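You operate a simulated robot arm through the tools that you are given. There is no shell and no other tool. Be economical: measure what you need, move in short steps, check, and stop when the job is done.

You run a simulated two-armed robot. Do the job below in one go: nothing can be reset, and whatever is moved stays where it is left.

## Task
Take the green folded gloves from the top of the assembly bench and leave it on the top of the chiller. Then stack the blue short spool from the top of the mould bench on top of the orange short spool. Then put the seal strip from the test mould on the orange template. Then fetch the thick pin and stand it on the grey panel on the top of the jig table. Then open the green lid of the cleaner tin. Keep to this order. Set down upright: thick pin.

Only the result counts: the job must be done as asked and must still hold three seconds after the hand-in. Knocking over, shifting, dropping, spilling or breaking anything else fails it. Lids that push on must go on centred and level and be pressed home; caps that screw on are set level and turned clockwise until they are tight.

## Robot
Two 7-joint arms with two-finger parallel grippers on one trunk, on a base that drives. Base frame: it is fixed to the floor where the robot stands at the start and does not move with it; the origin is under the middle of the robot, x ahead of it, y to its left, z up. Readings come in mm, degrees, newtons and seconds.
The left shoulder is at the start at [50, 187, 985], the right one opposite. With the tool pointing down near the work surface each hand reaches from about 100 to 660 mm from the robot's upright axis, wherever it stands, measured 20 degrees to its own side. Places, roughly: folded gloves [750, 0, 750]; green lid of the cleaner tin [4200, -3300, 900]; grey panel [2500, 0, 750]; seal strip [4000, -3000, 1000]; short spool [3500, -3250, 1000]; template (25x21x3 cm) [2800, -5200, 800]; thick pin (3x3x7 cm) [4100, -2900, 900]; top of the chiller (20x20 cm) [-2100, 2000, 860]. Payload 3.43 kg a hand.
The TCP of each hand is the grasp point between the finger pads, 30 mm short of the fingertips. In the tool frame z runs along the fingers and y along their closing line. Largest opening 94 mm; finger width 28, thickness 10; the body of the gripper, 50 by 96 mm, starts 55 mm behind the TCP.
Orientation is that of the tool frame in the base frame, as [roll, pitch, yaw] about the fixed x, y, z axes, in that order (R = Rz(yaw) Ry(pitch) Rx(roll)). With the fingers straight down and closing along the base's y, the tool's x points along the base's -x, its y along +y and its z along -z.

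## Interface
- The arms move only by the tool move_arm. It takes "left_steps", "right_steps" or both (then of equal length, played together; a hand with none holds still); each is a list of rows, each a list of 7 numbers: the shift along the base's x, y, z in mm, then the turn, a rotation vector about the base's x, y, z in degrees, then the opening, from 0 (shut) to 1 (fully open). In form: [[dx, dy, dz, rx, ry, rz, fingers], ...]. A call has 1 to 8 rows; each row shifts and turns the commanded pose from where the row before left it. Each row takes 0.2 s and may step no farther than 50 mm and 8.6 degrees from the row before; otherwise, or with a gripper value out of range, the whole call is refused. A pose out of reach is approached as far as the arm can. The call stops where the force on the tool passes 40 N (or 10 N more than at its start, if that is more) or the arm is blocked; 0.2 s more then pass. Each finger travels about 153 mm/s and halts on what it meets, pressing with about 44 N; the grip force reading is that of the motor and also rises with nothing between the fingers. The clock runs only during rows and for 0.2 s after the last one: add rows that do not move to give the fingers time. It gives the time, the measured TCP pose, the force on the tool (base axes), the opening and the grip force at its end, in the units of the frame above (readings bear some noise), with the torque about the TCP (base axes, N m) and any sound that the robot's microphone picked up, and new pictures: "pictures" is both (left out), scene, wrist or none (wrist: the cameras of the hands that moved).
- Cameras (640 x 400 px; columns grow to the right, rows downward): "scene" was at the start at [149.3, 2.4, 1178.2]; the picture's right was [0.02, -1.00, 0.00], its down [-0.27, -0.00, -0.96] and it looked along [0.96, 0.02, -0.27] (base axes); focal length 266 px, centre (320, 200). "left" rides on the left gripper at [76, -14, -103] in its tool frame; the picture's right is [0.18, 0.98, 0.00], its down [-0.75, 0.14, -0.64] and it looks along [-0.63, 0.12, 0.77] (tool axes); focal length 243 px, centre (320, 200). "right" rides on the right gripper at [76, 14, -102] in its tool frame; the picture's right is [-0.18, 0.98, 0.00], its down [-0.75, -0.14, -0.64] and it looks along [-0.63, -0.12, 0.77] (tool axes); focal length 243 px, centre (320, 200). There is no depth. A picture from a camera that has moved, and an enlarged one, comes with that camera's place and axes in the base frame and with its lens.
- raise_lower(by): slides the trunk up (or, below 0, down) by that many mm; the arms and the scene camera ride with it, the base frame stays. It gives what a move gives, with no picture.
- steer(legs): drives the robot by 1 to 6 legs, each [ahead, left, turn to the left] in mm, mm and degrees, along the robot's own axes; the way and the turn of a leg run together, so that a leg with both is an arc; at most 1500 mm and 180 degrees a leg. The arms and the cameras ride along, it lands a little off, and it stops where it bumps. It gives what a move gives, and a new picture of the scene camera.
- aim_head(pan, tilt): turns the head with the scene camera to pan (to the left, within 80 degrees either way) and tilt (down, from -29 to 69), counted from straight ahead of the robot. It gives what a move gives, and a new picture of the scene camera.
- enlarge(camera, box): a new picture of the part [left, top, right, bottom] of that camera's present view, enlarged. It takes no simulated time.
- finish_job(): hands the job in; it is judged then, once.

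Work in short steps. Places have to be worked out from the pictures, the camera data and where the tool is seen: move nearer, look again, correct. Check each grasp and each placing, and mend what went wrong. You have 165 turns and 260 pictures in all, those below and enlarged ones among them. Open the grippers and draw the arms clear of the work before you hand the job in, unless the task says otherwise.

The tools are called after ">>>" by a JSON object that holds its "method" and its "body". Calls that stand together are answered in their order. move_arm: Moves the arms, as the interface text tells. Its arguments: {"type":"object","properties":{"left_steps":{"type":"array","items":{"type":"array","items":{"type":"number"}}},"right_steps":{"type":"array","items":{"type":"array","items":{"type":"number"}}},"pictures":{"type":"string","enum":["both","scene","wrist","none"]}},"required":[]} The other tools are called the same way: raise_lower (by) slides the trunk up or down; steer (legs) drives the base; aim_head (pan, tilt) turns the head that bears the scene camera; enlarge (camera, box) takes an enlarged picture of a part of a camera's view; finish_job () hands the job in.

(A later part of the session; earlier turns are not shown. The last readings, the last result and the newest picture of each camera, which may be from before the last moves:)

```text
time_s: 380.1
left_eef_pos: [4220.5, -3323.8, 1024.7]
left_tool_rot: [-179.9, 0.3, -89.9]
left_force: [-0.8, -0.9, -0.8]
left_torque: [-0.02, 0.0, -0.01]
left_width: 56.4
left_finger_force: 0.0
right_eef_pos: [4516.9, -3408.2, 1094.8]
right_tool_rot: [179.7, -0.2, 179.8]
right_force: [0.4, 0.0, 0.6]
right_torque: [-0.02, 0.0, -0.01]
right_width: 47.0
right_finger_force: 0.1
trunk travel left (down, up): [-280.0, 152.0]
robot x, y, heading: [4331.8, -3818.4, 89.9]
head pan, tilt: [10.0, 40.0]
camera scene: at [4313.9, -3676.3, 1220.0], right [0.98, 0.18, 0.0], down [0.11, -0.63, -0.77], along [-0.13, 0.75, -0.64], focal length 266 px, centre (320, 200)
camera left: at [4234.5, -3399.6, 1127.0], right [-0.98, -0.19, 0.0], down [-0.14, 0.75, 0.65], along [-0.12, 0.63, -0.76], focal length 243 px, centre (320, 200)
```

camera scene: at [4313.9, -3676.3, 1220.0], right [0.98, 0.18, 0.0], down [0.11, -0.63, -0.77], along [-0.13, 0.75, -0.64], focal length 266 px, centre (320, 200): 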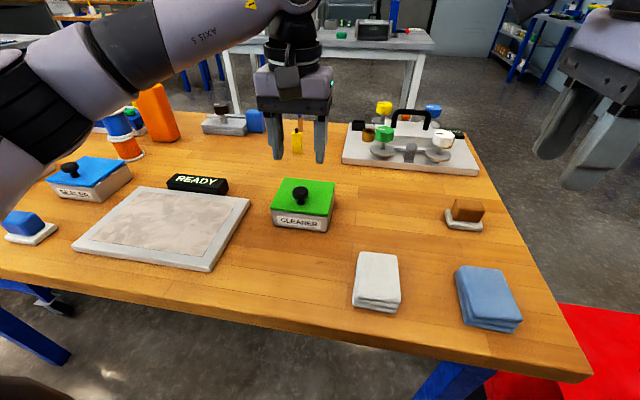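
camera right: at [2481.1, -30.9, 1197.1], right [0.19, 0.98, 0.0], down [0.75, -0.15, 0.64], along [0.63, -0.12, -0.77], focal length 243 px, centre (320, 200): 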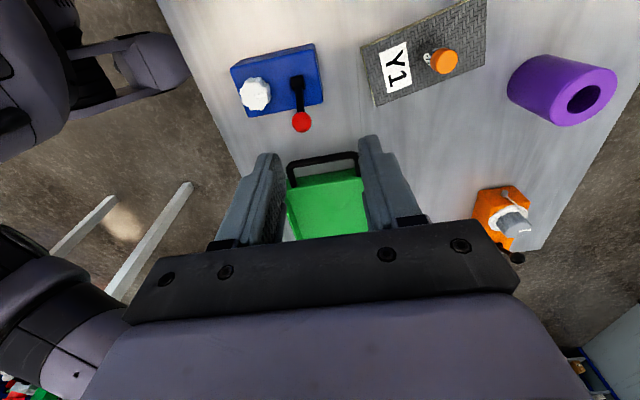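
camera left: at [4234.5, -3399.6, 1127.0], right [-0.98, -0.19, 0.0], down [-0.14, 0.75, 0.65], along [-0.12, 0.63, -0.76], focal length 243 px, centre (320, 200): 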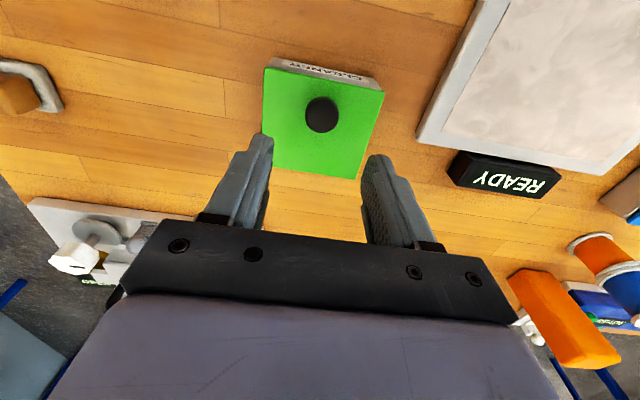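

The knob is at about [4220,-3330] with its top near 936. I descend around it and close gently.

>>> {"method": "move_arm", "body": {"left_steps": [[0, -6, -40, 0, 0, 0, 0.6], [0, 0, -25, 0, 0, 0, 0.6], [0, 0, -15, 0, 0, 0, 0.6], [0, 0, -4, 0, 0, 0, 0.6], [0, 0, 0, 0, 0, 0, 0.3], [0, 0, 0, 0, 0, 0, 0.15], [0, 0, 0, 0, 0, 0, 0.15]]}}

>>> {"method": "enlarge", "body": {"camera": "scene", "box": [250, 100, 370, 250]}}

```text
time_s: 381.6
left_eef_pos: [4219.8, -3331.2, 939.7]
left_tool_rot: [-179.9, 0.2, -89.9]
left_force: [12.4, 1.9, -2.5]
left_torque: [-0.06, -0.27, -0.12]
left_width: 26.9
left_finger_force: 44.7
right_eef_pos: [4519.9, -3408.0, 1093.9]
right_tool_rot: [179.8, -0.3, 179.8]
right_force: [0.0, 0.2, -0.2]
right_torque: [-0.01, -0.02, 0.01]
right_width: 46.7
right_finger_force: 0.0
trunk travel left (down, up): [-280.0, 152.0]
robot x, y, heading: [4329.6, -3818.8, 90.1]
head pan, tilt: [10.0, 40.0]
camera scene: at [4315.2, -3675.8, 1219.9], right [0.98, 0.17, 0.0], down [0.11, -0.63, -0.77], along [-0.13, 0.75, -0.64], focal length 266 px, centre (320, 200)
camera left: at [4233.1, -3407.2, 1042.0], right [-0.98, -0.19, 0.0], down [-0.14, 0.75, 0.64], along [-0.12, 0.63, -0.76], focal length 243 px, centre (320, 200)
```

scene: 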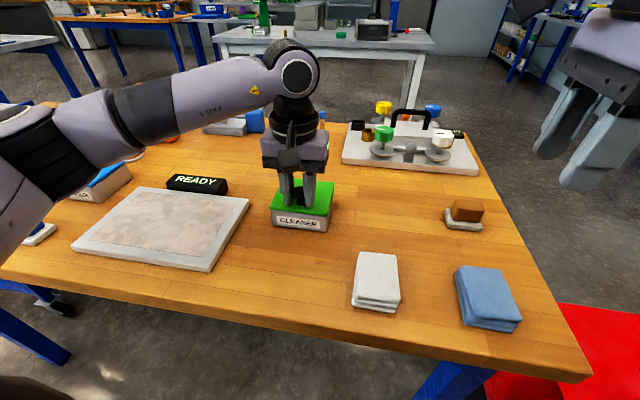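
left: 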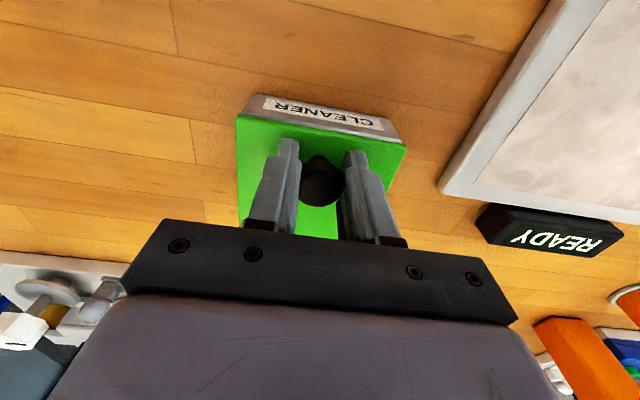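

```text
2.67 times, centred on (310, 175) of scene
camera zoom: at [4315.2, -3675.8, 1219.9], right [0.98, 0.17, 0.0], down [0.11, -0.63, -0.77], along [-0.13, 0.75, -0.64], focal length 709 px, centre (347, 267)
```

zoom: 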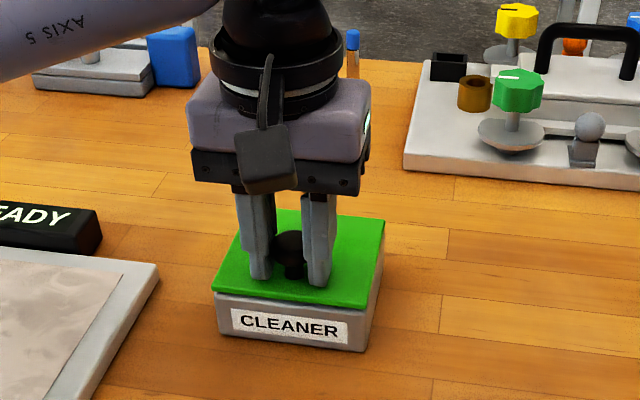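

The knob is gripped. I start along a hinge arc about the back edge by 7° and watch forces and the lid.

>>> {"method": "move_arm", "body": {"left_steps": [[0, 3, 5, -3.5, 0, 0, 0.15], [0, 3, 5, -3.5, 0, 0, 0.15], [0, 0, 0, 0, 0, 0, 0.15]], "pictures": "none"}}

>>> {"method": "enlarge", "body": {"camera": "scene", "box": [250, 100, 370, 250]}}

```text
time_s: 382.4
left_eef_pos: [4219.0, -3326.2, 950.6]
left_tool_rot: [179.9, -6.9, -89.9]
left_force: [19.4, -5.9, -7.0]
left_torque: [-0.68, -0.3, 0.0]
left_width: 26.8
left_finger_force: 45.1
right_eef_pos: [4518.9, -3408.4, 1093.8]
right_tool_rot: [179.9, -0.4, 179.8]
right_force: [-0.8, 1.3, 0.1]
right_torque: [-0.02, 0.02, -0.02]
right_width: 47.0
right_finger_force: 0.3
trunk travel left (down, up): [-280.0, 152.0]
robot x, y, heading: [4332.1, -3815.0, 90.3]
head pan, tilt: [10.0, 40.0]
```

```text
2.67 times, centred on (310, 175) of scene
camera zoom: at [4315.6, -3676.3, 1219.9], right [0.98, 0.17, 0.0], down [0.11, -0.63, -0.77], along [-0.14, 0.75, -0.64], focal length 709 px, centre (347, 267)
```

zoom: 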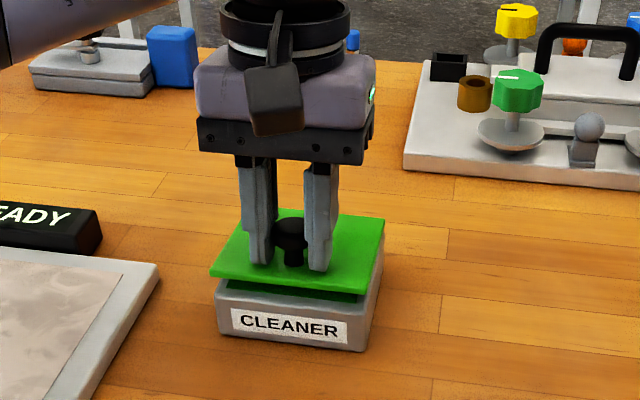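

The lid is hinged at the back and is opening. I continue the arc to about 28°.

>>> {"method": "move_arm", "body": {"left_steps": [[1, 3.6, 4.4, -3.5, 0, 0, 0.15], [1, 3.6, 4.4, -3.5, 0, 0, 0.15], [0, 4.1, 4, -3.5, 0, 0, 0.15], [0, 4.1, 4, -3.5, 0, 0, 0.15], [0, 4.5, 3.4, -3.5, 0, 0, 0.15], [0, 4.5, 3.4, -3.5, 0, 0, 0.15], [0, 0, 0, 0, 0, 0, 0.15]], "pictures": "scene"}}

```text
time_s: 384.1
left_eef_pos: [4219.8, -3305.7, 968.8]
left_tool_rot: [179.4, -27.5, -89.8]
left_force: [3.9, 1.0, 19.2]
left_torque: [1.12, -0.06, 0.01]
left_width: 26.9
left_finger_force: 45.1
left hand out of reach, approached as far as the arm can: row 6
right_eef_pos: [4518.3, -3409.2, 1094.8]
right_tool_rot: [179.7, -0.3, 179.8]
right_force: [-0.2, 0.9, 0.6]
right_torque: [0.01, -0.01, -0.01]
right_width: 46.8
right_finger_force: 0.0
trunk travel left (down, up): [-280.0, 152.0]
robot x, y, heading: [4331.3, -3817.7, 89.9]
head pan, tilt: [10.0, 40.0]
camera scene: at [4314.5, -3677.8, 1220.4], right [0.98, 0.18, 0.0], down [0.11, -0.63, -0.77], along [-0.13, 0.76, -0.64], focal length 266 px, centre (320, 200)
```

scene: 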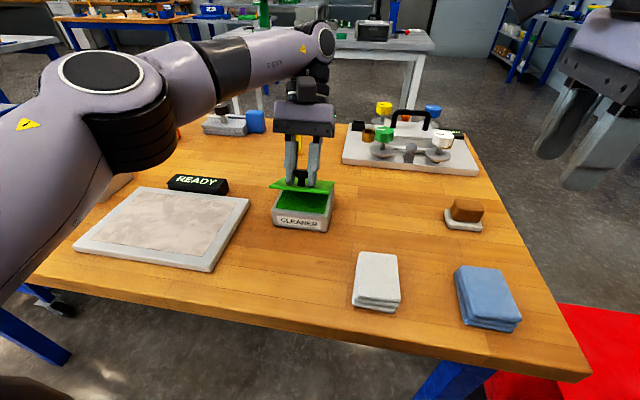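

The tilt is at its reach limit. I continue along the arc but un-tilt the tool, letting the knob pivot between the pads.

>>> {"method": "move_arm", "body": {"left_steps": [[0, 4, 3, 4, 0, 0, 0.15], [0, 5, 2.8, 4, 0, 0, 0.15], [0, 5.3, 2.2, 4, 0, 0, 0.15], [0, 5.3, 2.2, 4, 0, 0, 0.15], [0, 0, 0, 0, 0, 0, 0.15]], "pictures": "none"}}

>>> {"method": "enlarge", "body": {"camera": "scene", "box": [240, 90, 380, 240]}}

```text
time_s: 385.2
left_eef_pos: [4219.9, -3289.3, 976.7]
left_tool_rot: [180.0, -12.0, -89.8]
left_force: [0.6, -20.7, 2.7]
left_torque: [-1.4, 0.01, 0.02]
left_width: 26.9
left_finger_force: 45.1
right_eef_pos: [4517.4, -3410.1, 1095.7]
right_tool_rot: [179.6, -0.3, 179.9]
right_force: [-0.1, -0.3, 0.2]
right_torque: [0.0, -0.04, -0.01]
right_width: 46.8
right_finger_force: 0.0
trunk travel left (down, up): [-280.0, 152.0]
robot x, y, heading: [4334.3, -3820.2, 90.0]
head pan, tilt: [10.0, 40.0]
```

```text
2.67 times, centred on (310, 165) of scene
camera zoom: at [4314.0, -3678.4, 1220.3], right [0.98, 0.18, 0.0], down [0.11, -0.63, -0.77], along [-0.13, 0.76, -0.64], focal length 709 px, centre (347, 293)
```

zoom: 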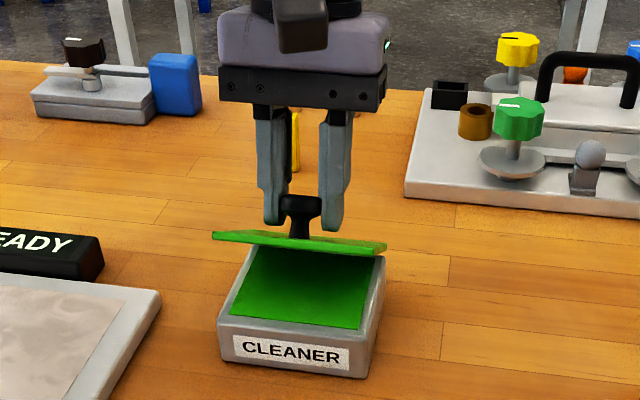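

The lid is at roughly 38°. I test whether the hinge holds by itself: open the fingers in place and look.

>>> {"method": "move_arm", "body": {"left_steps": [[0, 0, 0, 0, 0, 0, 0.35], [0, 0, 0, 0, 0, 0, 0.5], [0, 0, 0, 0, 0, 0, 0.5]], "pictures": "none"}}

>>> {"method": "enlarge", "body": {"camera": "scene", "box": [240, 90, 380, 240]}}

```text
time_s: 386.1
left_eef_pos: [4218.7, -3285.2, 976.1]
left_tool_rot: [180.0, -11.7, -89.6]
left_force: [0.0, 0.1, 0.1]
left_torque: [0.0, 0.01, 0.02]
left_width: 46.9
left_finger_force: 0.0
right_eef_pos: [4518.5, -3408.9, 1094.1]
right_tool_rot: [179.8, -0.3, 179.8]
right_force: [-0.3, 0.7, -0.6]
right_torque: [0.05, 0.0, 0.0]
right_width: 46.7
right_finger_force: 0.0
trunk travel left (down, up): [-280.0, 152.0]
robot x, y, heading: [4332.4, -3822.5, 90.1]
head pan, tilt: [10.0, 40.0]
```

```text
2.67 times, centred on (310, 165) of scene
camera zoom: at [4313.9, -3676.3, 1220.0], right [0.98, 0.18, 0.0], down [0.11, -0.63, -0.77], along [-0.13, 0.75, -0.64], focal length 709 px, centre (347, 293)
```

zoom: 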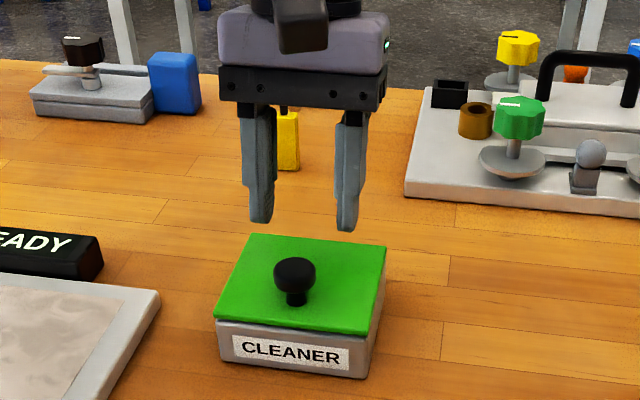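

The lid falls shut, so it must go past vertical. Better plan: grip the knob with the fingers pointing forward and down (tool tilted about +60°), so that rotating the lid brings the hand to vertical. I back the left hand off and tilt it.

>>> {"method": "move_arm", "body": {"left_steps": [[0, -10, 25, 8, 0, 0, 0.5], [0, -18, 10, 8, 0, 0, 0.5], [0, -18, 5, 8, 0, 0, 0.5], [0, -18, 0, 8, 0, 0, 0.5], [0, -18, 0, 8, 0, 0, 0.5], [0, -18, 0, 8, 0, 0, 0.5], [0, -18, 0, 8, 0, 0, 0.5], [0, -18, 0, 8, 0, 0, 0.5]]}}

```text
time_s: 387.9
left_eef_pos: [4219.0, -3425.4, 1014.3]
left_tool_rot: [-179.5, 52.4, -89.4]
left_force: [-0.2, 0.3, 0.6]
left_torque: [0.04, 0.0, 0.0]
left_width: 46.9
left_finger_force: 0.0
right_eef_pos: [4517.1, -3409.0, 1094.6]
right_tool_rot: [179.8, -0.3, 179.8]
right_force: [0.3, -0.9, 0.7]
right_torque: [0.03, -0.02, 0.02]
right_width: 46.9
right_finger_force: 0.1
trunk travel left (down, up): [-280.0, 152.0]
robot x, y, heading: [4331.4, -3819.2, 90.3]
head pan, tilt: [10.0, 40.0]
camera scene: at [4313.9, -3676.3, 1220.0], right [0.98, 0.18, 0.0], down [0.11, -0.63, -0.77], along [-0.13, 0.75, -0.64], focal length 266 px, centre (320, 200)
camera left: at [4233.1, -3551.9, 1017.9], right [-0.98, -0.12, -0.15], down [-0.15, -0.05, 0.99], along [-0.12, 0.99, 0.03], focal length 243 px, centre (320, 200)
```

scene: 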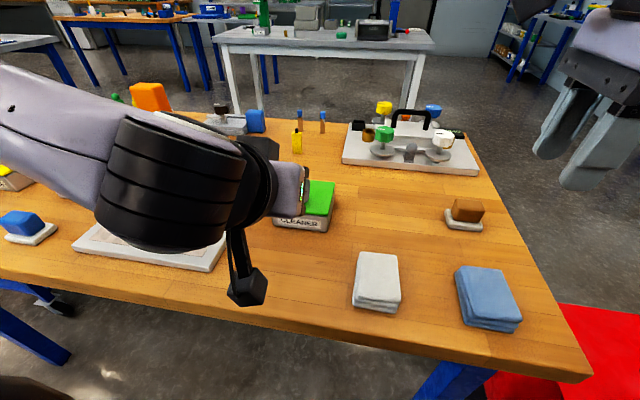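
left: 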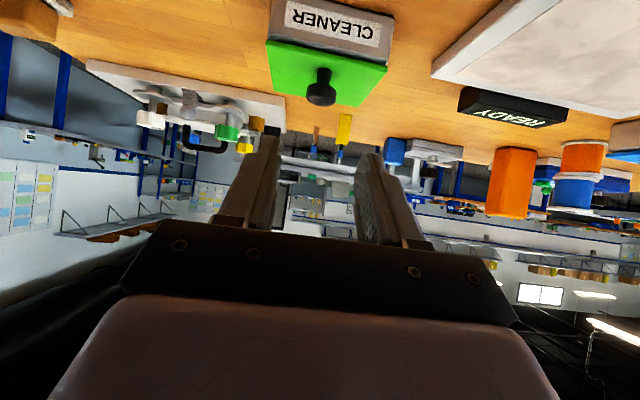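

At 52° tilt the approach looks fine. I tilt on to about 64°, lower in front of the tin, and look before advancing to the knob.

>>> {"method": "move_arm", "body": {"left_steps": [[2, 0, -20, 6, 0, 0, 0.5], [0, 0, -30, 6, 0, 0, 0.5], [0, 0, -30, 0, 0, 0, 0.5], [0, 20, 0, 0, 0, 0, 0.5], [0, 0, 0, 0, 0, 0, 0.5]]}}

```text
time_s: 389.1
left_eef_pos: [4222.4, -3403.6, 935.5]
left_tool_rot: [-179.4, 64.3, -89.4]
left_force: [0.3, -0.1, 0.1]
left_torque: [0.0, -0.02, 0.01]
left_width: 47.0
left_finger_force: 0.0
right_eef_pos: [4518.1, -3408.7, 1095.0]
right_tool_rot: [179.7, -0.1, 179.8]
right_force: [0.3, 0.5, 0.2]
right_torque: [-0.03, 0.02, -0.01]
right_width: 47.0
right_finger_force: 0.0
trunk travel left (down, up): [-280.0, 152.0]
robot x, y, heading: [4330.5, -3816.8, 90.0]
head pan, tilt: [10.0, 40.0]
camera scene: at [4313.9, -3676.3, 1220.0], right [0.98, 0.18, 0.0], down [0.11, -0.63, -0.77], along [-0.13, 0.75, -0.64], focal length 266 px, centre (320, 200)
camera left: at [4236.3, -3528.5, 911.5], right [-0.98, -0.08, -0.17], down [-0.14, -0.25, 0.96], along [-0.12, 0.96, 0.23], focal length 243 px, centre (320, 200)
```

scene: 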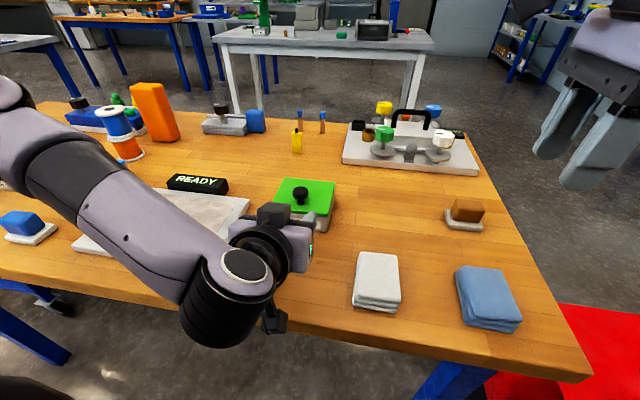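
left: 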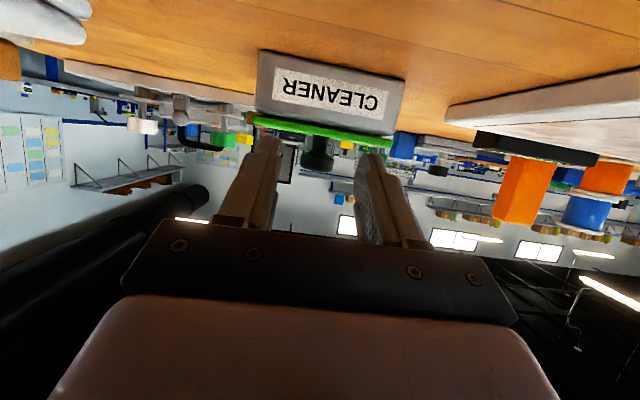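

The knob is centred between the fingers; the lid top is near 908 and the knob top near 935. I advance so the pads straddle the knob cap, then close.

>>> {"method": "move_arm", "body": {"left_steps": [[0, 25, 2, 0, 0, 0, 0.5], [0, 25, 1, 0, 0, 0, 0.5], [0, 15, 0, 0, 0, 0, 0.5], [0, 0, 0, 0, 0, 0, 0.3], [0, 0, 0, 0, 0, 0, 0.15], [0, 0, 0, 0, 0, 0, 0.15]]}}

>>> {"method": "enlarge", "body": {"camera": "scene", "box": [230, 150, 370, 260]}}

```text
time_s: 390.4
left_eef_pos: [4218.4, -3337.3, 939.0]
left_tool_rot: [-179.6, 64.3, -89.1]
left_force: [-19.5, -2.7, 2.9]
left_torque: [-0.06, 0.34, 0.21]
left_width: 26.9
left_finger_force: 45.1
right_eef_pos: [4514.8, -3409.2, 1094.6]
right_tool_rot: [179.7, 0.0, 179.7]
right_force: [0.3, -0.4, 0.3]
right_torque: [-0.01, 0.04, 0.04]
right_width: 46.8
right_finger_force: 0.0
trunk travel left (down, up): [-280.0, 152.0]
robot x, y, heading: [4330.8, -3816.2, 90.2]
head pan, tilt: [10.0, 40.0]
camera scene: at [4311.8, -3676.6, 1220.0], right [0.98, 0.18, 0.0], down [0.11, -0.63, -0.77], along [-0.13, 0.75, -0.64], focal length 266 px, centre (320, 200)
camera left: at [4234.5, -3462.8, 915.0], right [-0.98, -0.09, -0.17], down [-0.14, -0.25, 0.96], along [-0.13, 0.96, 0.24], focal length 243 px, centre (320, 200)
```

scene: 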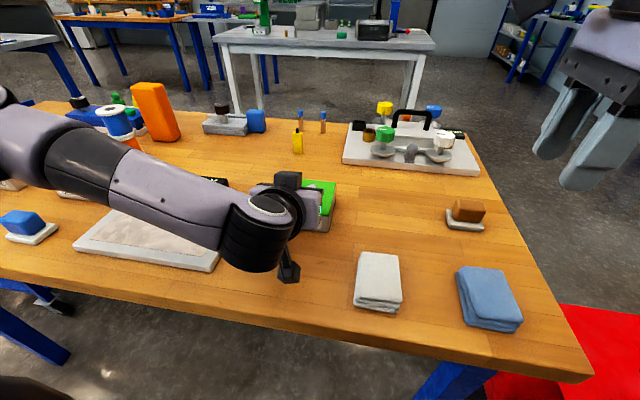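
left: 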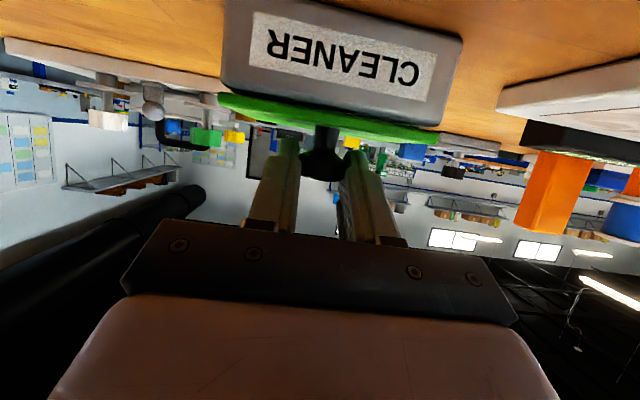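

```text
3.64 times, centred on (300, 205) of scene
camera zoom: at [4311.8, -3676.6, 1220.0], right [0.98, 0.18, 0.0], down [0.11, -0.63, -0.77], along [-0.13, 0.75, -0.64], focal length 967 px, centre (393, 182)
```

zoom: 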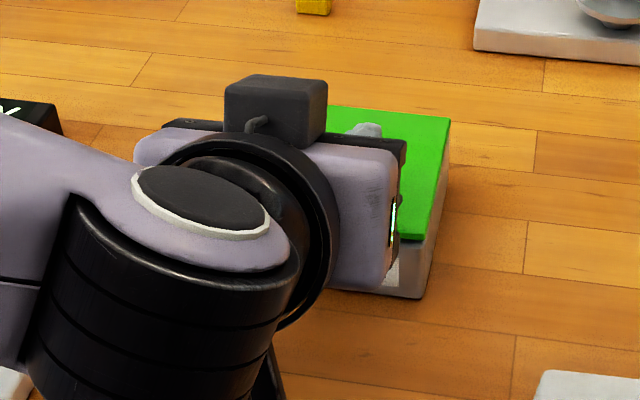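

The grip is at 26.9 mm. I rotate the lid about its back hinge, 32° first.

>>> {"method": "move_arm", "body": {"left_steps": [[-2, 6.6, 11.7, -8, 0, 0, 0.15], [0, 8.1, 10.6, -8, 0, 0, 0.15], [0, 9.5, 9.5, -8, 0, 0, 0.15], [0, 10.7, 8, -8, 0, 0, 0.15]], "pictures": "scene"}}

```text
time_s: 391.4
left_eef_pos: [4219.6, -3303.8, 979.8]
left_tool_rot: [-179.9, 32.2, -89.8]
left_force: [-13.6, -21.6, 8.2]
left_torque: [-1.13, 0.25, 0.15]
left_width: 26.7
left_finger_force: 45.0
right_eef_pos: [4515.9, -3410.9, 1095.0]
right_tool_rot: [179.6, -0.3, 179.9]
right_force: [0.5, -0.1, -0.6]
right_torque: [0.01, -0.02, -0.03]
right_width: 47.1
right_finger_force: 0.1
trunk travel left (down, up): [-280.0, 152.0]
robot x, y, heading: [4331.9, -3813.1, 89.9]
head pan, tilt: [10.0, 40.0]
camera scene: at [4312.6, -3679.0, 1220.4], right [0.98, 0.18, 0.0], down [0.11, -0.63, -0.77], along [-0.13, 0.76, -0.64], focal length 266 px, centre (320, 200)
```

scene: 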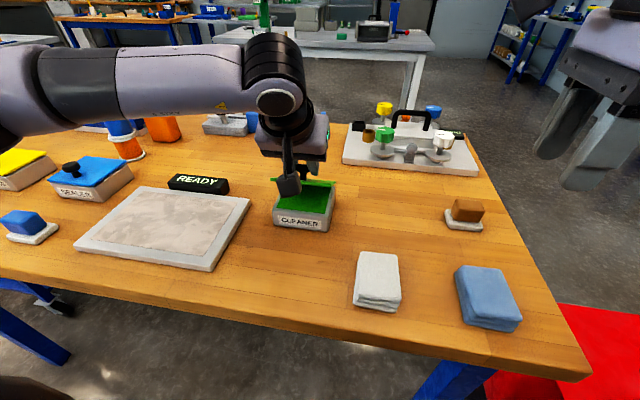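

It is opening smoothly. I continue the arc with a small outward correction.

>>> {"method": "move_arm", "body": {"left_steps": [[-1, 11, 7.6, -8, 0, 0, 0.15], [0, 12.4, 5.4, -8, 0, 0, 0.15], [0, 13, 3, -8, 0, 0, 0.15], [0, 13.4, 1.1, -8, 0, 0, 0.15]], "pictures": "scene"}}

```text
time_s: 392.4
left_eef_pos: [4218.0, -3255.0, 997.6]
left_tool_rot: [-180.0, 0.4, -90.0]
left_force: [0.6, -9.5, 9.6]
left_torque: [-0.8, 0.24, 0.14]
left_width: 26.8
left_finger_force: 45.2
right_eef_pos: [4517.3, -3410.1, 1095.6]
right_tool_rot: [179.6, -0.2, 179.7]
right_force: [1.1, -0.3, 0.5]
right_torque: [-0.02, 0.0, 0.01]
right_width: 47.4
right_finger_force: 0.2
trunk travel left (down, up): [-280.0, 152.0]
robot x, y, heading: [4332.0, -3820.7, 90.2]
head pan, tilt: [10.0, 40.0]
camera scene: at [4314.2, -3677.9, 1220.3], right [0.98, 0.17, 0.0], down [0.11, -0.63, -0.77], along [-0.13, 0.76, -0.64], focal length 266 px, centre (320, 200)
```

scene: 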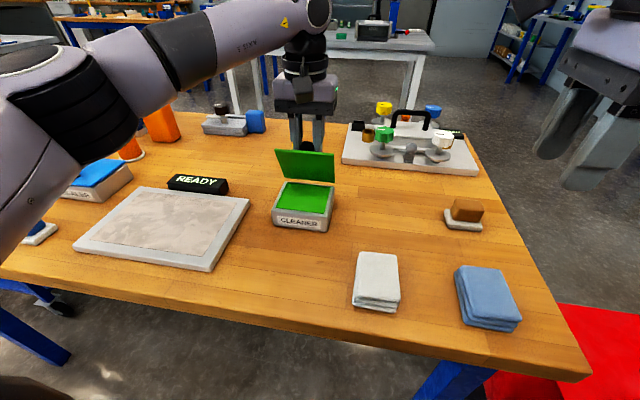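

The lid is at ≈64° with the tool upright. I keep the tool upright now and continue the arc, letting the knob pivot in the pads.

>>> {"method": "move_arm", "body": {"left_steps": [[0, 13.3, -0.5, 0, 0, 0, 0.15], [0, 13.2, -2.5, 0, 0, 0, 0.15], [0, 12.6, -4, 0, 0, 0, 0.15]], "pictures": "scene"}}

```text
time_s: 393.2
left_eef_pos: [4219.0, -3215.6, 989.5]
left_tool_rot: [179.9, 0.2, -90.0]
left_force: [6.7, -13.4, 8.6]
left_torque: [-1.45, -0.01, 0.09]
left_width: 27.2
left_finger_force: 45.0
right_eef_pos: [4519.7, -3410.8, 1094.4]
right_tool_rot: [179.7, -0.3, 179.8]
right_force: [-0.6, 0.4, 0.2]
right_torque: [-0.03, 0.0, -0.01]
right_width: 46.7
right_finger_force: 0.0
trunk travel left (down, up): [-280.0, 152.0]
robot x, y, heading: [4330.1, -3818.0, 90.1]
head pan, tilt: [10.0, 40.0]
camera scene: at [4314.9, -3678.1, 1220.3], right [0.98, 0.17, 0.0], down [0.11, -0.63, -0.77], along [-0.13, 0.76, -0.64], focal length 266 px, centre (320, 200)
```

scene: 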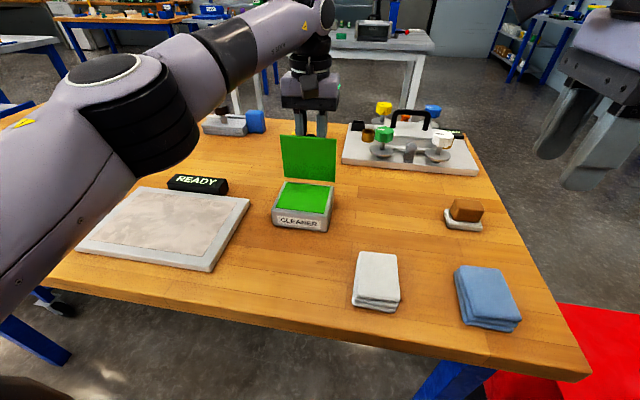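

The lid is near 85–88°. I continue past vertical.

>>> {"method": "move_arm", "body": {"left_steps": [[0, 11.9, -6, 0, 0, 0, 0.15], [0, 11, -7.5, 0, 0, 0, 0.15], [0, 0, 0, 0, 0, 0, 0.15]], "pictures": "none"}}

>>> {"method": "enlarge", "body": {"camera": "scene", "box": [240, 90, 380, 240]}}

```text
time_s: 394.1
left_eef_pos: [4219.5, -3209.3, 987.7]
left_tool_rot: [-180.0, 0.7, -89.7]
left_force: [5.4, 3.8, 26.0]
left_torque: [-0.76, -0.02, -0.08]
left_width: 26.5
left_finger_force: 44.9
left hand out of reach, approached as far as the arm can: row 1, 2
right_eef_pos: [4518.7, -3409.0, 1095.3]
right_tool_rot: [179.5, -0.3, 179.8]
right_force: [0.1, 0.3, -0.6]
right_torque: [-0.01, 0.0, -0.02]
right_width: 46.8
right_finger_force: 0.1
trunk travel left (down, up): [-280.0, 152.0]
robot x, y, heading: [4332.7, -3818.6, 89.9]
head pan, tilt: [10.0, 40.0]
```

```text
2.67 times, centred on (310, 165) of scene
camera zoom: at [4314.9, -3678.0, 1220.5], right [0.98, 0.17, 0.0], down [0.11, -0.63, -0.77], along [-0.13, 0.76, -0.64], focal length 709 px, centre (347, 293)
```

zoom: 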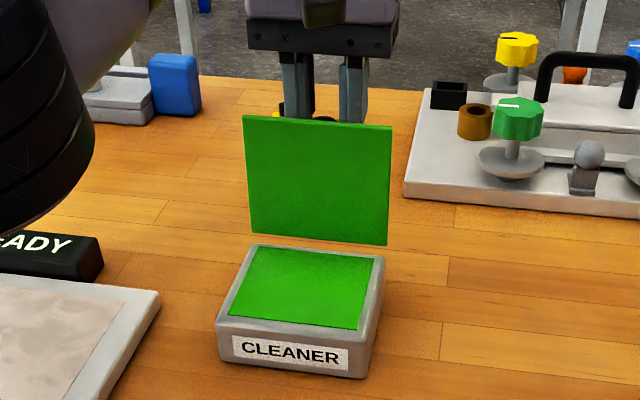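

The reach limit stopped it near vertical. I tilt the tool forward to regain reach while carrying the lid on past vertical.

>>> {"method": "move_arm", "body": {"left_steps": [[0, 3, -2, 7, 0, 0, 0.15], [0, 6, -4, 7, 0, 0, 0.15], [0, 8, -5, 7, 0, 0, 0.15], [0, 8, -6, 4, 0, 0, 0.15], [0, 0, 0, 0, 0, 0, 0.15]], "pictures": "none"}}

>>> {"method": "enlarge", "body": {"camera": "scene", "box": [240, 90, 380, 240]}}

```text
time_s: 394.7
left_eef_pos: [4219.4, -3198.6, 988.4]
left_tool_rot: [-179.5, 14.3, -89.6]
left_force: [-0.1, -2.2, 12.5]
left_torque: [-0.74, -0.19, 0.01]
left_width: 23.7
left_finger_force: 44.9
right_eef_pos: [4517.8, -3408.5, 1094.2]
right_tool_rot: [179.8, -0.3, 179.8]
right_force: [0.3, 0.2, -0.1]
right_torque: [-0.02, 0.02, -0.03]
right_width: 47.0
right_finger_force: 0.1
trunk travel left (down, up): [-280.0, 152.0]
robot x, y, heading: [4332.7, -3819.0, 90.2]
head pan, tilt: [10.0, 40.0]
stopped in row 3 (left hand): the force on the tool passed its limit (the readings are from after the stop); the commanded pose is now the measured one
```

```text
2.67 times, centred on (310, 165) of scene
camera zoom: at [4314.0, -3677.1, 1219.7], right [0.98, 0.18, 0.0], down [0.11, -0.63, -0.77], along [-0.13, 0.75, -0.64], focal length 709 px, centre (347, 293)
```

zoom: 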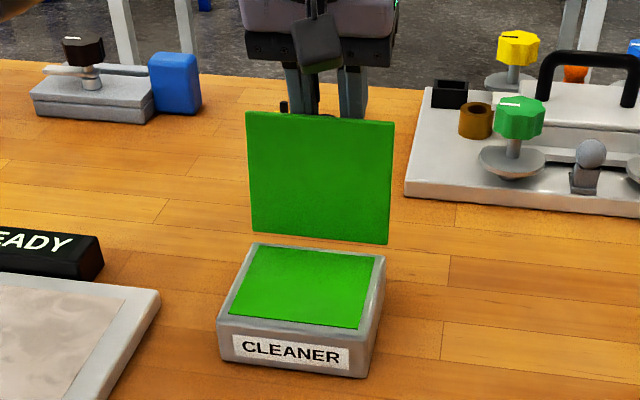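

The lid is about vertical. The commanded path was too low, so I push on in +y with less descent and a slight forward tilt.

>>> {"method": "move_arm", "body": {"left_steps": [[0, 5, 2, 3, 0, 0, 0.12], [0, 6, 0, 3, 0, 0, 0.12], [0, 6, -1, 3, 0, 0, 0.12], [0, 6, -2, 3, 0, 0, 0.12], [0, 0, 0, 0, 0, 0, 0.12]], "pictures": "wrist"}}

>>> {"method": "enlarge", "body": {"camera": "scene", "box": [240, 90, 380, 240]}}

```text
time_s: 395.9
left_eef_pos: [4218.0, -3176.8, 983.5]
left_tool_rot: [-179.6, 26.1, -89.4]
left_force: [-0.1, -0.8, 0.3]
left_torque: [-0.03, -0.03, -0.02]
left_width: 11.2
left_finger_force: 0.0
right_eef_pos: [4516.9, -3408.2, 1094.2]
right_tool_rot: [179.7, -0.4, 179.8]
right_force: [-0.1, -0.3, 0.3]
right_torque: [-0.04, -0.02, 0.01]
right_width: 47.3
right_finger_force: 0.0
trunk travel left (down, up): [-280.0, 152.0]
robot x, y, heading: [4332.2, -3819.8, 90.3]
head pan, tilt: [10.0, 40.0]
camera left: at [4231.8, -3289.4, 1042.6], right [-0.98, -0.17, -0.09], down [-0.15, 0.39, 0.91], along [-0.12, 0.9, -0.41], focal length 243 px, centre (320, 200)
```

left: 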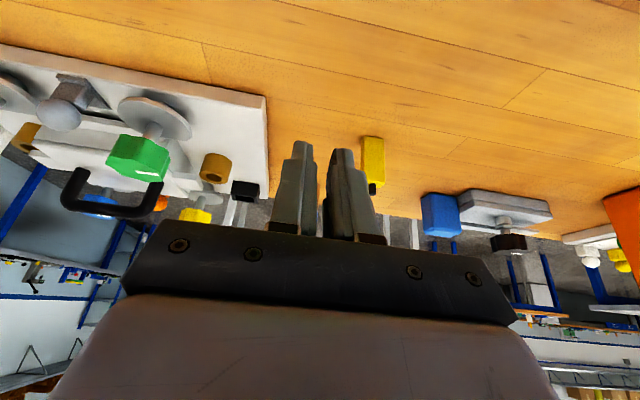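

```text
2.67 times, centred on (310, 165) of scene
camera zoom: at [4313.8, -3676.3, 1220.0], right [0.98, 0.18, 0.0], down [0.11, -0.63, -0.77], along [-0.13, 0.75, -0.64], focal length 709 px, centre (347, 293)
```

zoom: 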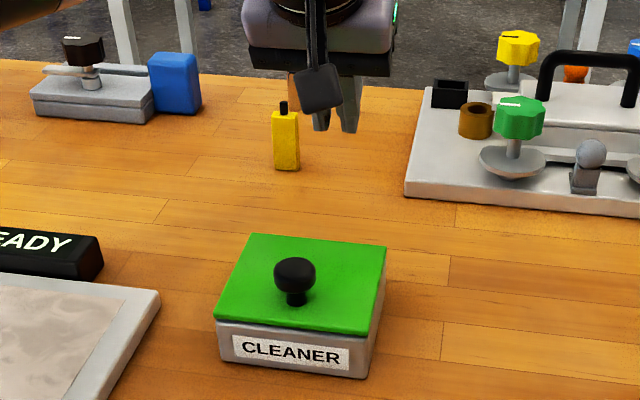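

The knob slipped out and the lid fell shut again. I'll retry with the base closer, so the hand can carry it well past vertical, and with a deeper grip. First I back the hand off to the tilted pre-grasp pose.

>>> {"method": "move_arm", "body": {"left_steps": [[0, -10, 40, 5, 0, 0, 0.5], [0, -40, 10, 6, 0, 0, 0.5], [0, -45, 0, 6, 0, 0, 0.5], [0, -45, 0, 6, 0, 0, 0.5], [0, -45, 0, 6, 0, 0, 0.5], [0, -45, 0, 6, 0, 0, 0.5], [0, -40, -20, 4, 0, 0, 0.5]], "pictures": "none"}}

>>> {"method": "steer", "body": {"legs": [[45, 0, 0]]}}

```text
time_s: 397.5
left_eef_pos: [4227.8, -3436.9, 1016.4]
left_tool_rot: [-178.5, 65.1, -88.6]
left_force: [0.1, 0.1, -0.1]
left_torque: [-0.01, -0.01, 0.01]
left_width: 46.7
left_finger_force: 0.1
left hand out of reach, approached as far as the arm can: row 7
right_eef_pos: [4517.7, -3408.0, 1093.5]
right_tool_rot: [179.8, -0.3, 179.8]
right_force: [0.1, -0.6, 0.0]
right_torque: [-0.01, 0.0, 0.0]
right_width: 47.0
right_finger_force: 0.1
trunk travel left (down, up): [-280.0, 152.0]
robot x, y, heading: [4331.5, -3818.4, 90.2]
head pan, tilt: [10.0, 40.0]
```

```text
time_s: 398.4
left_eef_pos: [4227.7, -3391.9, 1016.4]
left_tool_rot: [-178.8, 65.0, -88.8]
left_force: [0.5, 0.1, 0.4]
left_torque: [0.03, 0.01, 0.01]
left_width: 47.0
left_finger_force: 0.0
right_eef_pos: [4516.1, -3363.1, 1095.4]
right_tool_rot: [179.7, -0.2, 179.7]
right_force: [0.3, 0.5, 0.1]
right_torque: [-0.01, 0.0, -0.03]
right_width: 46.8
right_finger_force: 0.0
trunk travel left (down, up): [-280.0, 152.0]
robot x, y, heading: [4336.2, -3772.4, 90.1]
head pan, tilt: [10.0, 40.0]
camera scene: at [4313.6, -3631.1, 1219.9], right [0.98, 0.18, 0.0], down [0.11, -0.63, -0.77], along [-0.13, 0.75, -0.64], focal length 266 px, centre (320, 200)
```

scene: 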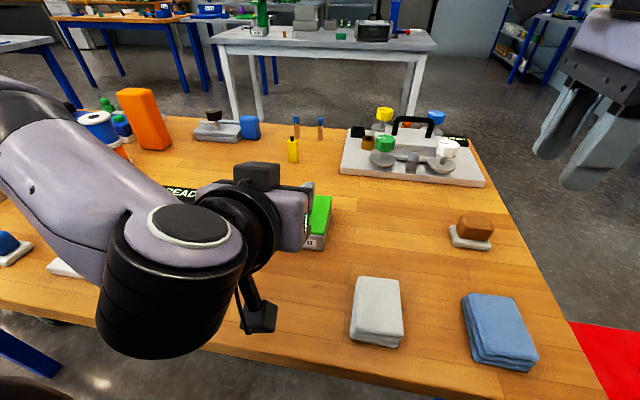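

I descend in front of the tin at this tilt.

>>> {"method": "move_arm", "body": {"left_steps": [[-3, 0, -28, 0, 0, 0, 0.5], [-3, 0, -28, 0, 0, 0, 0.5], [0, 0, -24, 0, 0, 0, 0.5], [0, 0, 0, 0, 0, 0, 0.5]], "pictures": "wrist"}}

```text
time_s: 399.4
left_eef_pos: [4222.6, -3386.5, 936.0]
left_tool_rot: [-178.7, 65.0, -88.8]
left_force: [-0.3, 0.6, -0.2]
left_torque: [0.0, -0.01, -0.01]
left_width: 47.2
left_finger_force: 0.0
left hand out of reach, approached as far as the arm can: row 1
right_eef_pos: [4517.1, -3363.0, 1094.5]
right_tool_rot: [179.7, -0.2, 179.8]
right_force: [0.7, -0.2, 0.3]
right_torque: [0.0, 0.05, -0.01]
right_width: 47.1
right_finger_force: 0.1
trunk travel left (down, up): [-280.0, 152.0]
robot x, y, heading: [4330.5, -3772.1, 90.0]
head pan, tilt: [10.0, 40.0]
camera left: at [4238.0, -3513.5, 910.7], right [-0.98, -0.08, -0.18], down [-0.15, -0.26, 0.95], along [-0.12, 0.96, 0.25], focal length 243 px, centre (320, 200)
```

left: 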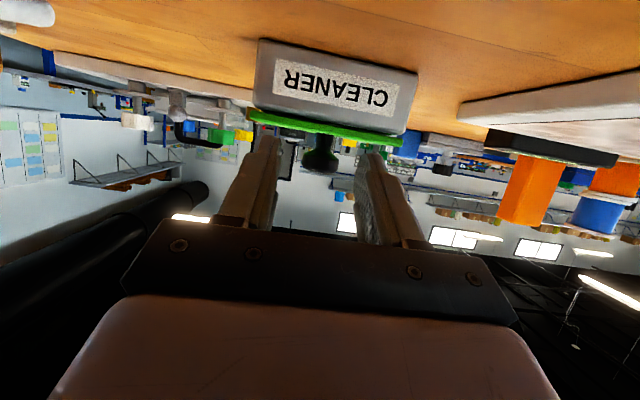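

The knob is centred. I advance deeper onto it and close.

>>> {"method": "move_arm", "body": {"left_steps": [[-1, 20, 0, 0, 0, 0, 0.5], [0, 20, -1, 0, 0, 0, 0.5], [0, 16, 0, 0, 0, 0, 0.5], [0, 0, 0, 0, 0, 0, 0.3], [0, 0, 0, 0, 0, 0, 0.12], [0, 0, 0, 0, 0, 0, 0.12]], "pictures": "wrist"}}

```text
time_s: 400.8
left_eef_pos: [4219.3, -3332.9, 936.3]
left_tool_rot: [-178.7, 65.0, -88.6]
left_force: [-11.2, -1.1, 1.4]
left_torque: [-0.02, 0.2, 0.1]
left_width: 26.8
left_finger_force: 44.9
right_eef_pos: [4516.8, -3363.2, 1094.2]
right_tool_rot: [179.7, -0.1, 179.8]
right_force: [-0.2, 0.1, 0.3]
right_torque: [0.01, -0.01, 0.04]
right_width: 46.9
right_finger_force: 0.1
trunk travel left (down, up): [-280.0, 152.0]
robot x, y, heading: [4329.7, -3773.3, 90.4]
head pan, tilt: [10.0, 40.0]
camera left: at [4234.1, -3457.8, 909.8], right [-0.98, -0.08, -0.18], down [-0.15, -0.26, 0.95], along [-0.13, 0.96, 0.25], focal length 243 px, centre (320, 200)
```

left: 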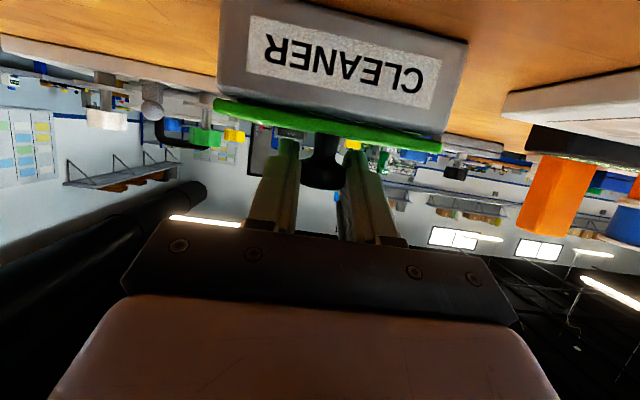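

The grip is good. Using the refined hinge (y≈-3249, z≈903), I carry the lid 64° open.

>>> {"method": "move_arm", "body": {"left_steps": [[-2, 5.4, 11.4, -8, 0, 0, 0.12], [0, 7, 10.5, -8, 0, 0, 0.12], [0, 8.4, 9.4, -8, 0, 0, 0.12], [0, 9.6, 8.2, -8, 0, 0, 0.12], [0, 10.6, 6.7, -8, 0, 0, 0.12], [0, 11.5, 5.2, -8, 0, 0, 0.12], [0, 12.1, 3.6, -8, 0, 0, 0.12], [0, 12.5, 1.8, -8, 0, 0, 0.12]], "pictures": "scene"}}

```text
time_s: 402.6
left_eef_pos: [4218.7, -3256.3, 992.9]
left_tool_rot: [-179.9, 1.0, -89.7]
left_force: [-7.9, -13.5, -1.6]
left_torque: [-1.16, 0.26, 0.0]
left_width: 26.8
left_finger_force: 45.2
right_eef_pos: [4516.0, -3364.6, 1094.4]
right_tool_rot: [179.7, -0.2, 179.8]
right_force: [0.7, -0.2, -0.5]
right_torque: [0.0, 0.01, 0.01]
right_width: 47.0
right_finger_force: 0.0
trunk travel left (down, up): [-280.0, 152.0]
robot x, y, heading: [4331.0, -3772.7, 90.1]
head pan, tilt: [10.0, 40.0]
camera scene: at [4312.7, -3632.9, 1220.1], right [0.98, 0.18, 0.0], down [0.11, -0.63, -0.77], along [-0.13, 0.75, -0.64], focal length 266 px, centre (320, 200)
```

scene: 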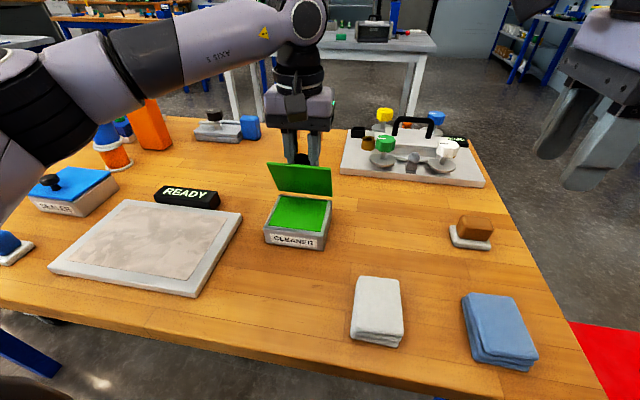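

Forces are low and it tracks well. I continue along the arc, keeping rotation while reach allows.

>>> {"method": "move_arm", "body": {"left_steps": [[0, 12.6, 0.3, -7, 0, 0, 0.12], [0, 12.5, -1.4, -6, 0, 0, 0.12], [0, 12.1, -3, -4, 0, 0, 0.12], [0, 0, 0, 0, 0, 0, 0.12]], "pictures": "none"}}

>>> {"method": "enlarge", "body": {"camera": "scene", "box": [230, 90, 370, 260]}}

```text
time_s: 403.6
left_eef_pos: [4219.6, -3221.7, 989.7]
left_tool_rot: [179.7, -14.5, -89.5]
left_force: [-12.6, -14.4, -1.0]
left_torque: [-1.16, 0.14, -0.1]
left_width: 26.8
left_finger_force: 44.9
right_eef_pos: [4514.6, -3365.2, 1094.5]
right_tool_rot: [179.6, -0.2, 179.8]
right_force: [-0.1, 0.5, -0.7]
right_torque: [0.02, -0.02, 0.03]
right_width: 47.3
right_finger_force: 0.1
trunk travel left (down, up): [-280.0, 152.0]
robot x, y, heading: [4328.7, -3775.5, 90.3]
head pan, tilt: [10.0, 40.0]
```

```text
2.35 times, centred on (300, 175) of scene
camera zoom: at [4312.3, -3632.9, 1220.1], right [0.98, 0.18, 0.0], down [0.11, -0.63, -0.77], along [-0.13, 0.76, -0.64], focal length 626 px, centre (367, 259)
```

zoom: 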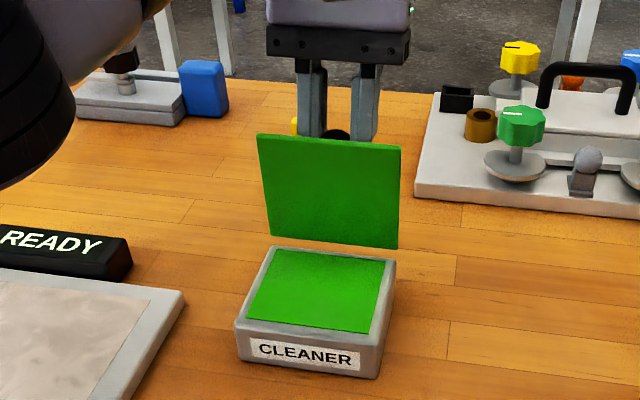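

It is at about 85° and still in reach. I carry it past vertical to about 105°.

>>> {"method": "move_arm", "body": {"left_steps": [[0, 6, -2, -1, 0, 0, 0.12], [0, 6, -2.5, -1, 0, 0, 0.12], [0, 5.5, -3, -1, 0, 0, 0.12], [0, 5.5, -3, 0, 0, 0, 0.12], [0, 5, -3.5, 0, 0, 0, 0.12], [0, 0, 0, 0, 0, 0, 0.12]], "pictures": "none"}}

>>> {"method": "enlarge", "body": {"camera": "scene", "box": [230, 90, 370, 260]}}

```text
time_s: 404.7
left_eef_pos: [4219.1, -3228.1, 984.5]
left_tool_rot: [179.5, -19.3, -89.0]
left_force: [-2.0, -2.9, 6.0]
left_torque: [-0.34, 0.4, -0.12]
left_width: 27.0
left_finger_force: 45.4
left hand out of reach, approached as far as the arm can: row 1, 2, 3, 4, 5
right_eef_pos: [4516.9, -3364.2, 1093.2]
right_tool_rot: [179.7, -0.2, 179.7]
right_force: [-0.2, 0.1, 0.0]
right_torque: [-0.03, -0.01, -0.02]
right_width: 47.0
right_finger_force: 0.1
trunk travel left (down, up): [-280.0, 152.0]
robot x, y, heading: [4331.4, -3773.4, 90.2]
head pan, tilt: [10.0, 40.0]
stopped in row 5 (left hand): the force on the tool passed its limit (the readings are from after the stop); the commanded pose is now the measured one
```

```text
2.35 times, centred on (300, 175) of scene
camera zoom: at [4313.4, -3632.0, 1219.7], right [0.98, 0.18, 0.0], down [0.11, -0.63, -0.77], along [-0.13, 0.75, -0.64], focal length 626 px, centre (367, 259)
```

zoom: 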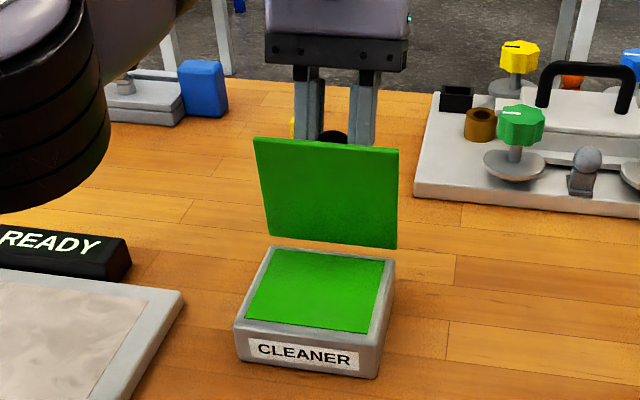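

Tilt costs reach. I un-tilt the tool while following the arc past vertical, letting the knob pivot.

>>> {"method": "move_arm", "body": {"left_steps": [[0, 2, 0, 5, 0, 0, 0.12], [0, 6, -1, 5, 0, 0, 0.12], [0, 7, -2, 5, 0, 0, 0.12], [0, 7, -2.5, 4, 0, 0, 0.12], [0, 7, -3, 2, 0, 0, 0.12], [0, 0, 0, 0, 0, 0, 0.12]], "pictures": "none"}}

>>> {"method": "enlarge", "body": {"camera": "scene", "box": [230, 90, 370, 260]}}

```text
time_s: 406.1
left_eef_pos: [4218.5, -3199.9, 976.1]
left_tool_rot: [179.9, 1.6, -89.1]
left_force: [-2.9, -19.8, -0.6]
left_torque: [-0.51, 0.0, -0.07]
left_width: 27.0
left_finger_force: 45.0
right_eef_pos: [4517.5, -3365.8, 1095.4]
right_tool_rot: [179.6, -0.2, 179.8]
right_force: [0.4, -0.2, 0.2]
right_torque: [0.02, -0.02, -0.02]
right_width: 47.0
right_finger_force: 0.1
trunk travel left (down, up): [-280.0, 152.0]
robot x, y, heading: [4330.2, -3774.6, 89.9]
head pan, tilt: [10.0, 40.0]
```

```text
2.35 times, centred on (300, 175) of scene
camera zoom: at [4313.3, -3633.4, 1220.1], right [0.98, 0.18, 0.0], down [0.11, -0.63, -0.77], along [-0.13, 0.76, -0.64], focal length 626 px, centre (367, 259)
```

zoom: 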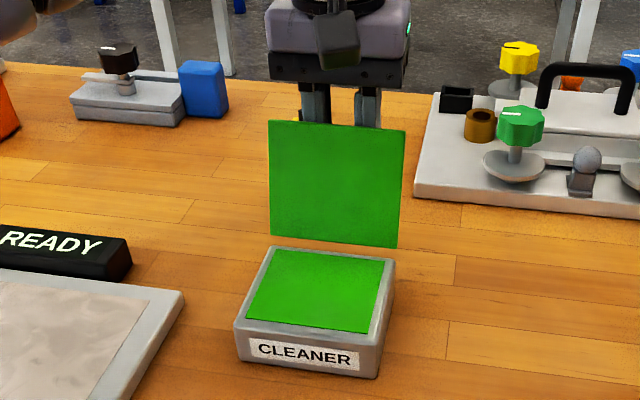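

The lid now looks past vertical, about 100–105°. I nudge a little further.

>>> {"method": "move_arm", "body": {"left_steps": [[0, 5, -3, 2, 0, 0, 0.12], [0, 5, -4, 2, 0, 0, 0.12], [0, 0, 0, 0, 0, 0, 0.12]], "pictures": "none"}}

>>> {"method": "enlarge", "body": {"camera": "scene", "box": [230, 90, 370, 260]}}

```text
time_s: 406.6
left_eef_pos: [4219.1, -3199.7, 974.8]
left_tool_rot: [179.9, 3.4, -89.4]
left_force: [-4.1, -18.6, 9.2]
left_torque: [0.52, 0.08, 0.0]
left_width: 27.6
left_finger_force: 45.0
right_eef_pos: [4516.0, -3365.6, 1095.3]
right_tool_rot: [179.7, -0.2, 179.9]
right_force: [-0.7, -0.1, -0.5]
right_torque: [-0.01, -0.02, -0.01]
right_width: 47.1
right_finger_force: 0.1
trunk travel left (down, up): [-280.0, 152.0]
robot x, y, heading: [4329.3, -3776.1, 90.1]
head pan, tilt: [10.0, 40.0]
stopped in row 2 (left hand): the force on the tool passed its limit (the readings are from after the stop); the commanded pose is now the measured one
```

```text
2.35 times, centred on (300, 175) of scene
camera zoom: at [4312.9, -3634.7, 1220.5], right [0.98, 0.18, 0.0], down [0.11, -0.63, -0.77], along [-0.14, 0.76, -0.64], focal length 626 px, centre (367, 259)
```

zoom: 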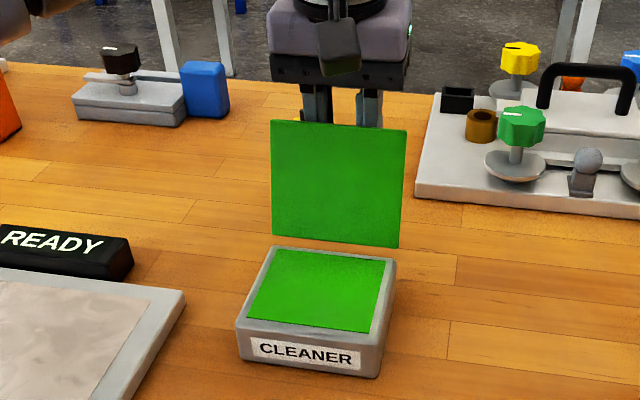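

A hard resistance means the hinge stop is reached. I release and check whether the lid stays open.

>>> {"method": "move_arm", "body": {"left_steps": [[0, 0, 0, 0, 0, 0, 0.35], [0, 0, 0, 0, 0, 0, 0.5], [0, 0, 0, 0, 0, 0, 0.6], [0, 0, 0, 0, 0, 0, 0.6]], "pictures": "none"}}

>>> {"method": "enlarge", "body": {"camera": "scene", "box": [230, 90, 370, 260]}}

```text
time_s: 407.6
left_eef_pos: [4219.8, -3196.2, 970.9]
left_tool_rot: [179.8, 3.4, -89.2]
left_force: [-0.2, 0.1, 1.1]
left_torque: [-0.01, -0.02, -0.01]
left_width: 56.6
left_finger_force: 0.1
right_eef_pos: [4515.1, -3363.8, 1094.4]
right_tool_rot: [179.8, -0.2, 179.7]
right_force: [0.1, -0.8, -0.2]
right_torque: [0.01, -0.02, 0.0]
right_width: 47.1
right_finger_force: 0.0
trunk travel left (down, up): [-280.0, 152.0]
robot x, y, heading: [4332.8, -3775.7, 90.2]
head pan, tilt: [10.0, 40.0]
```

```text
2.35 times, centred on (300, 175) of scene
camera zoom: at [4313.4, -3631.8, 1220.0], right [0.98, 0.18, 0.0], down [0.11, -0.63, -0.77], along [-0.14, 0.75, -0.64], focal length 626 px, centre (367, 259)
```

zoom: 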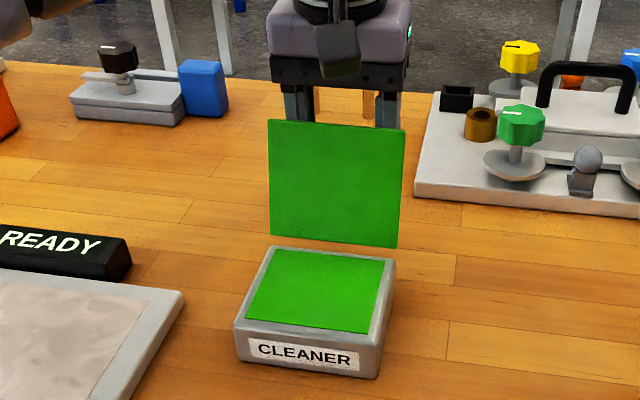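

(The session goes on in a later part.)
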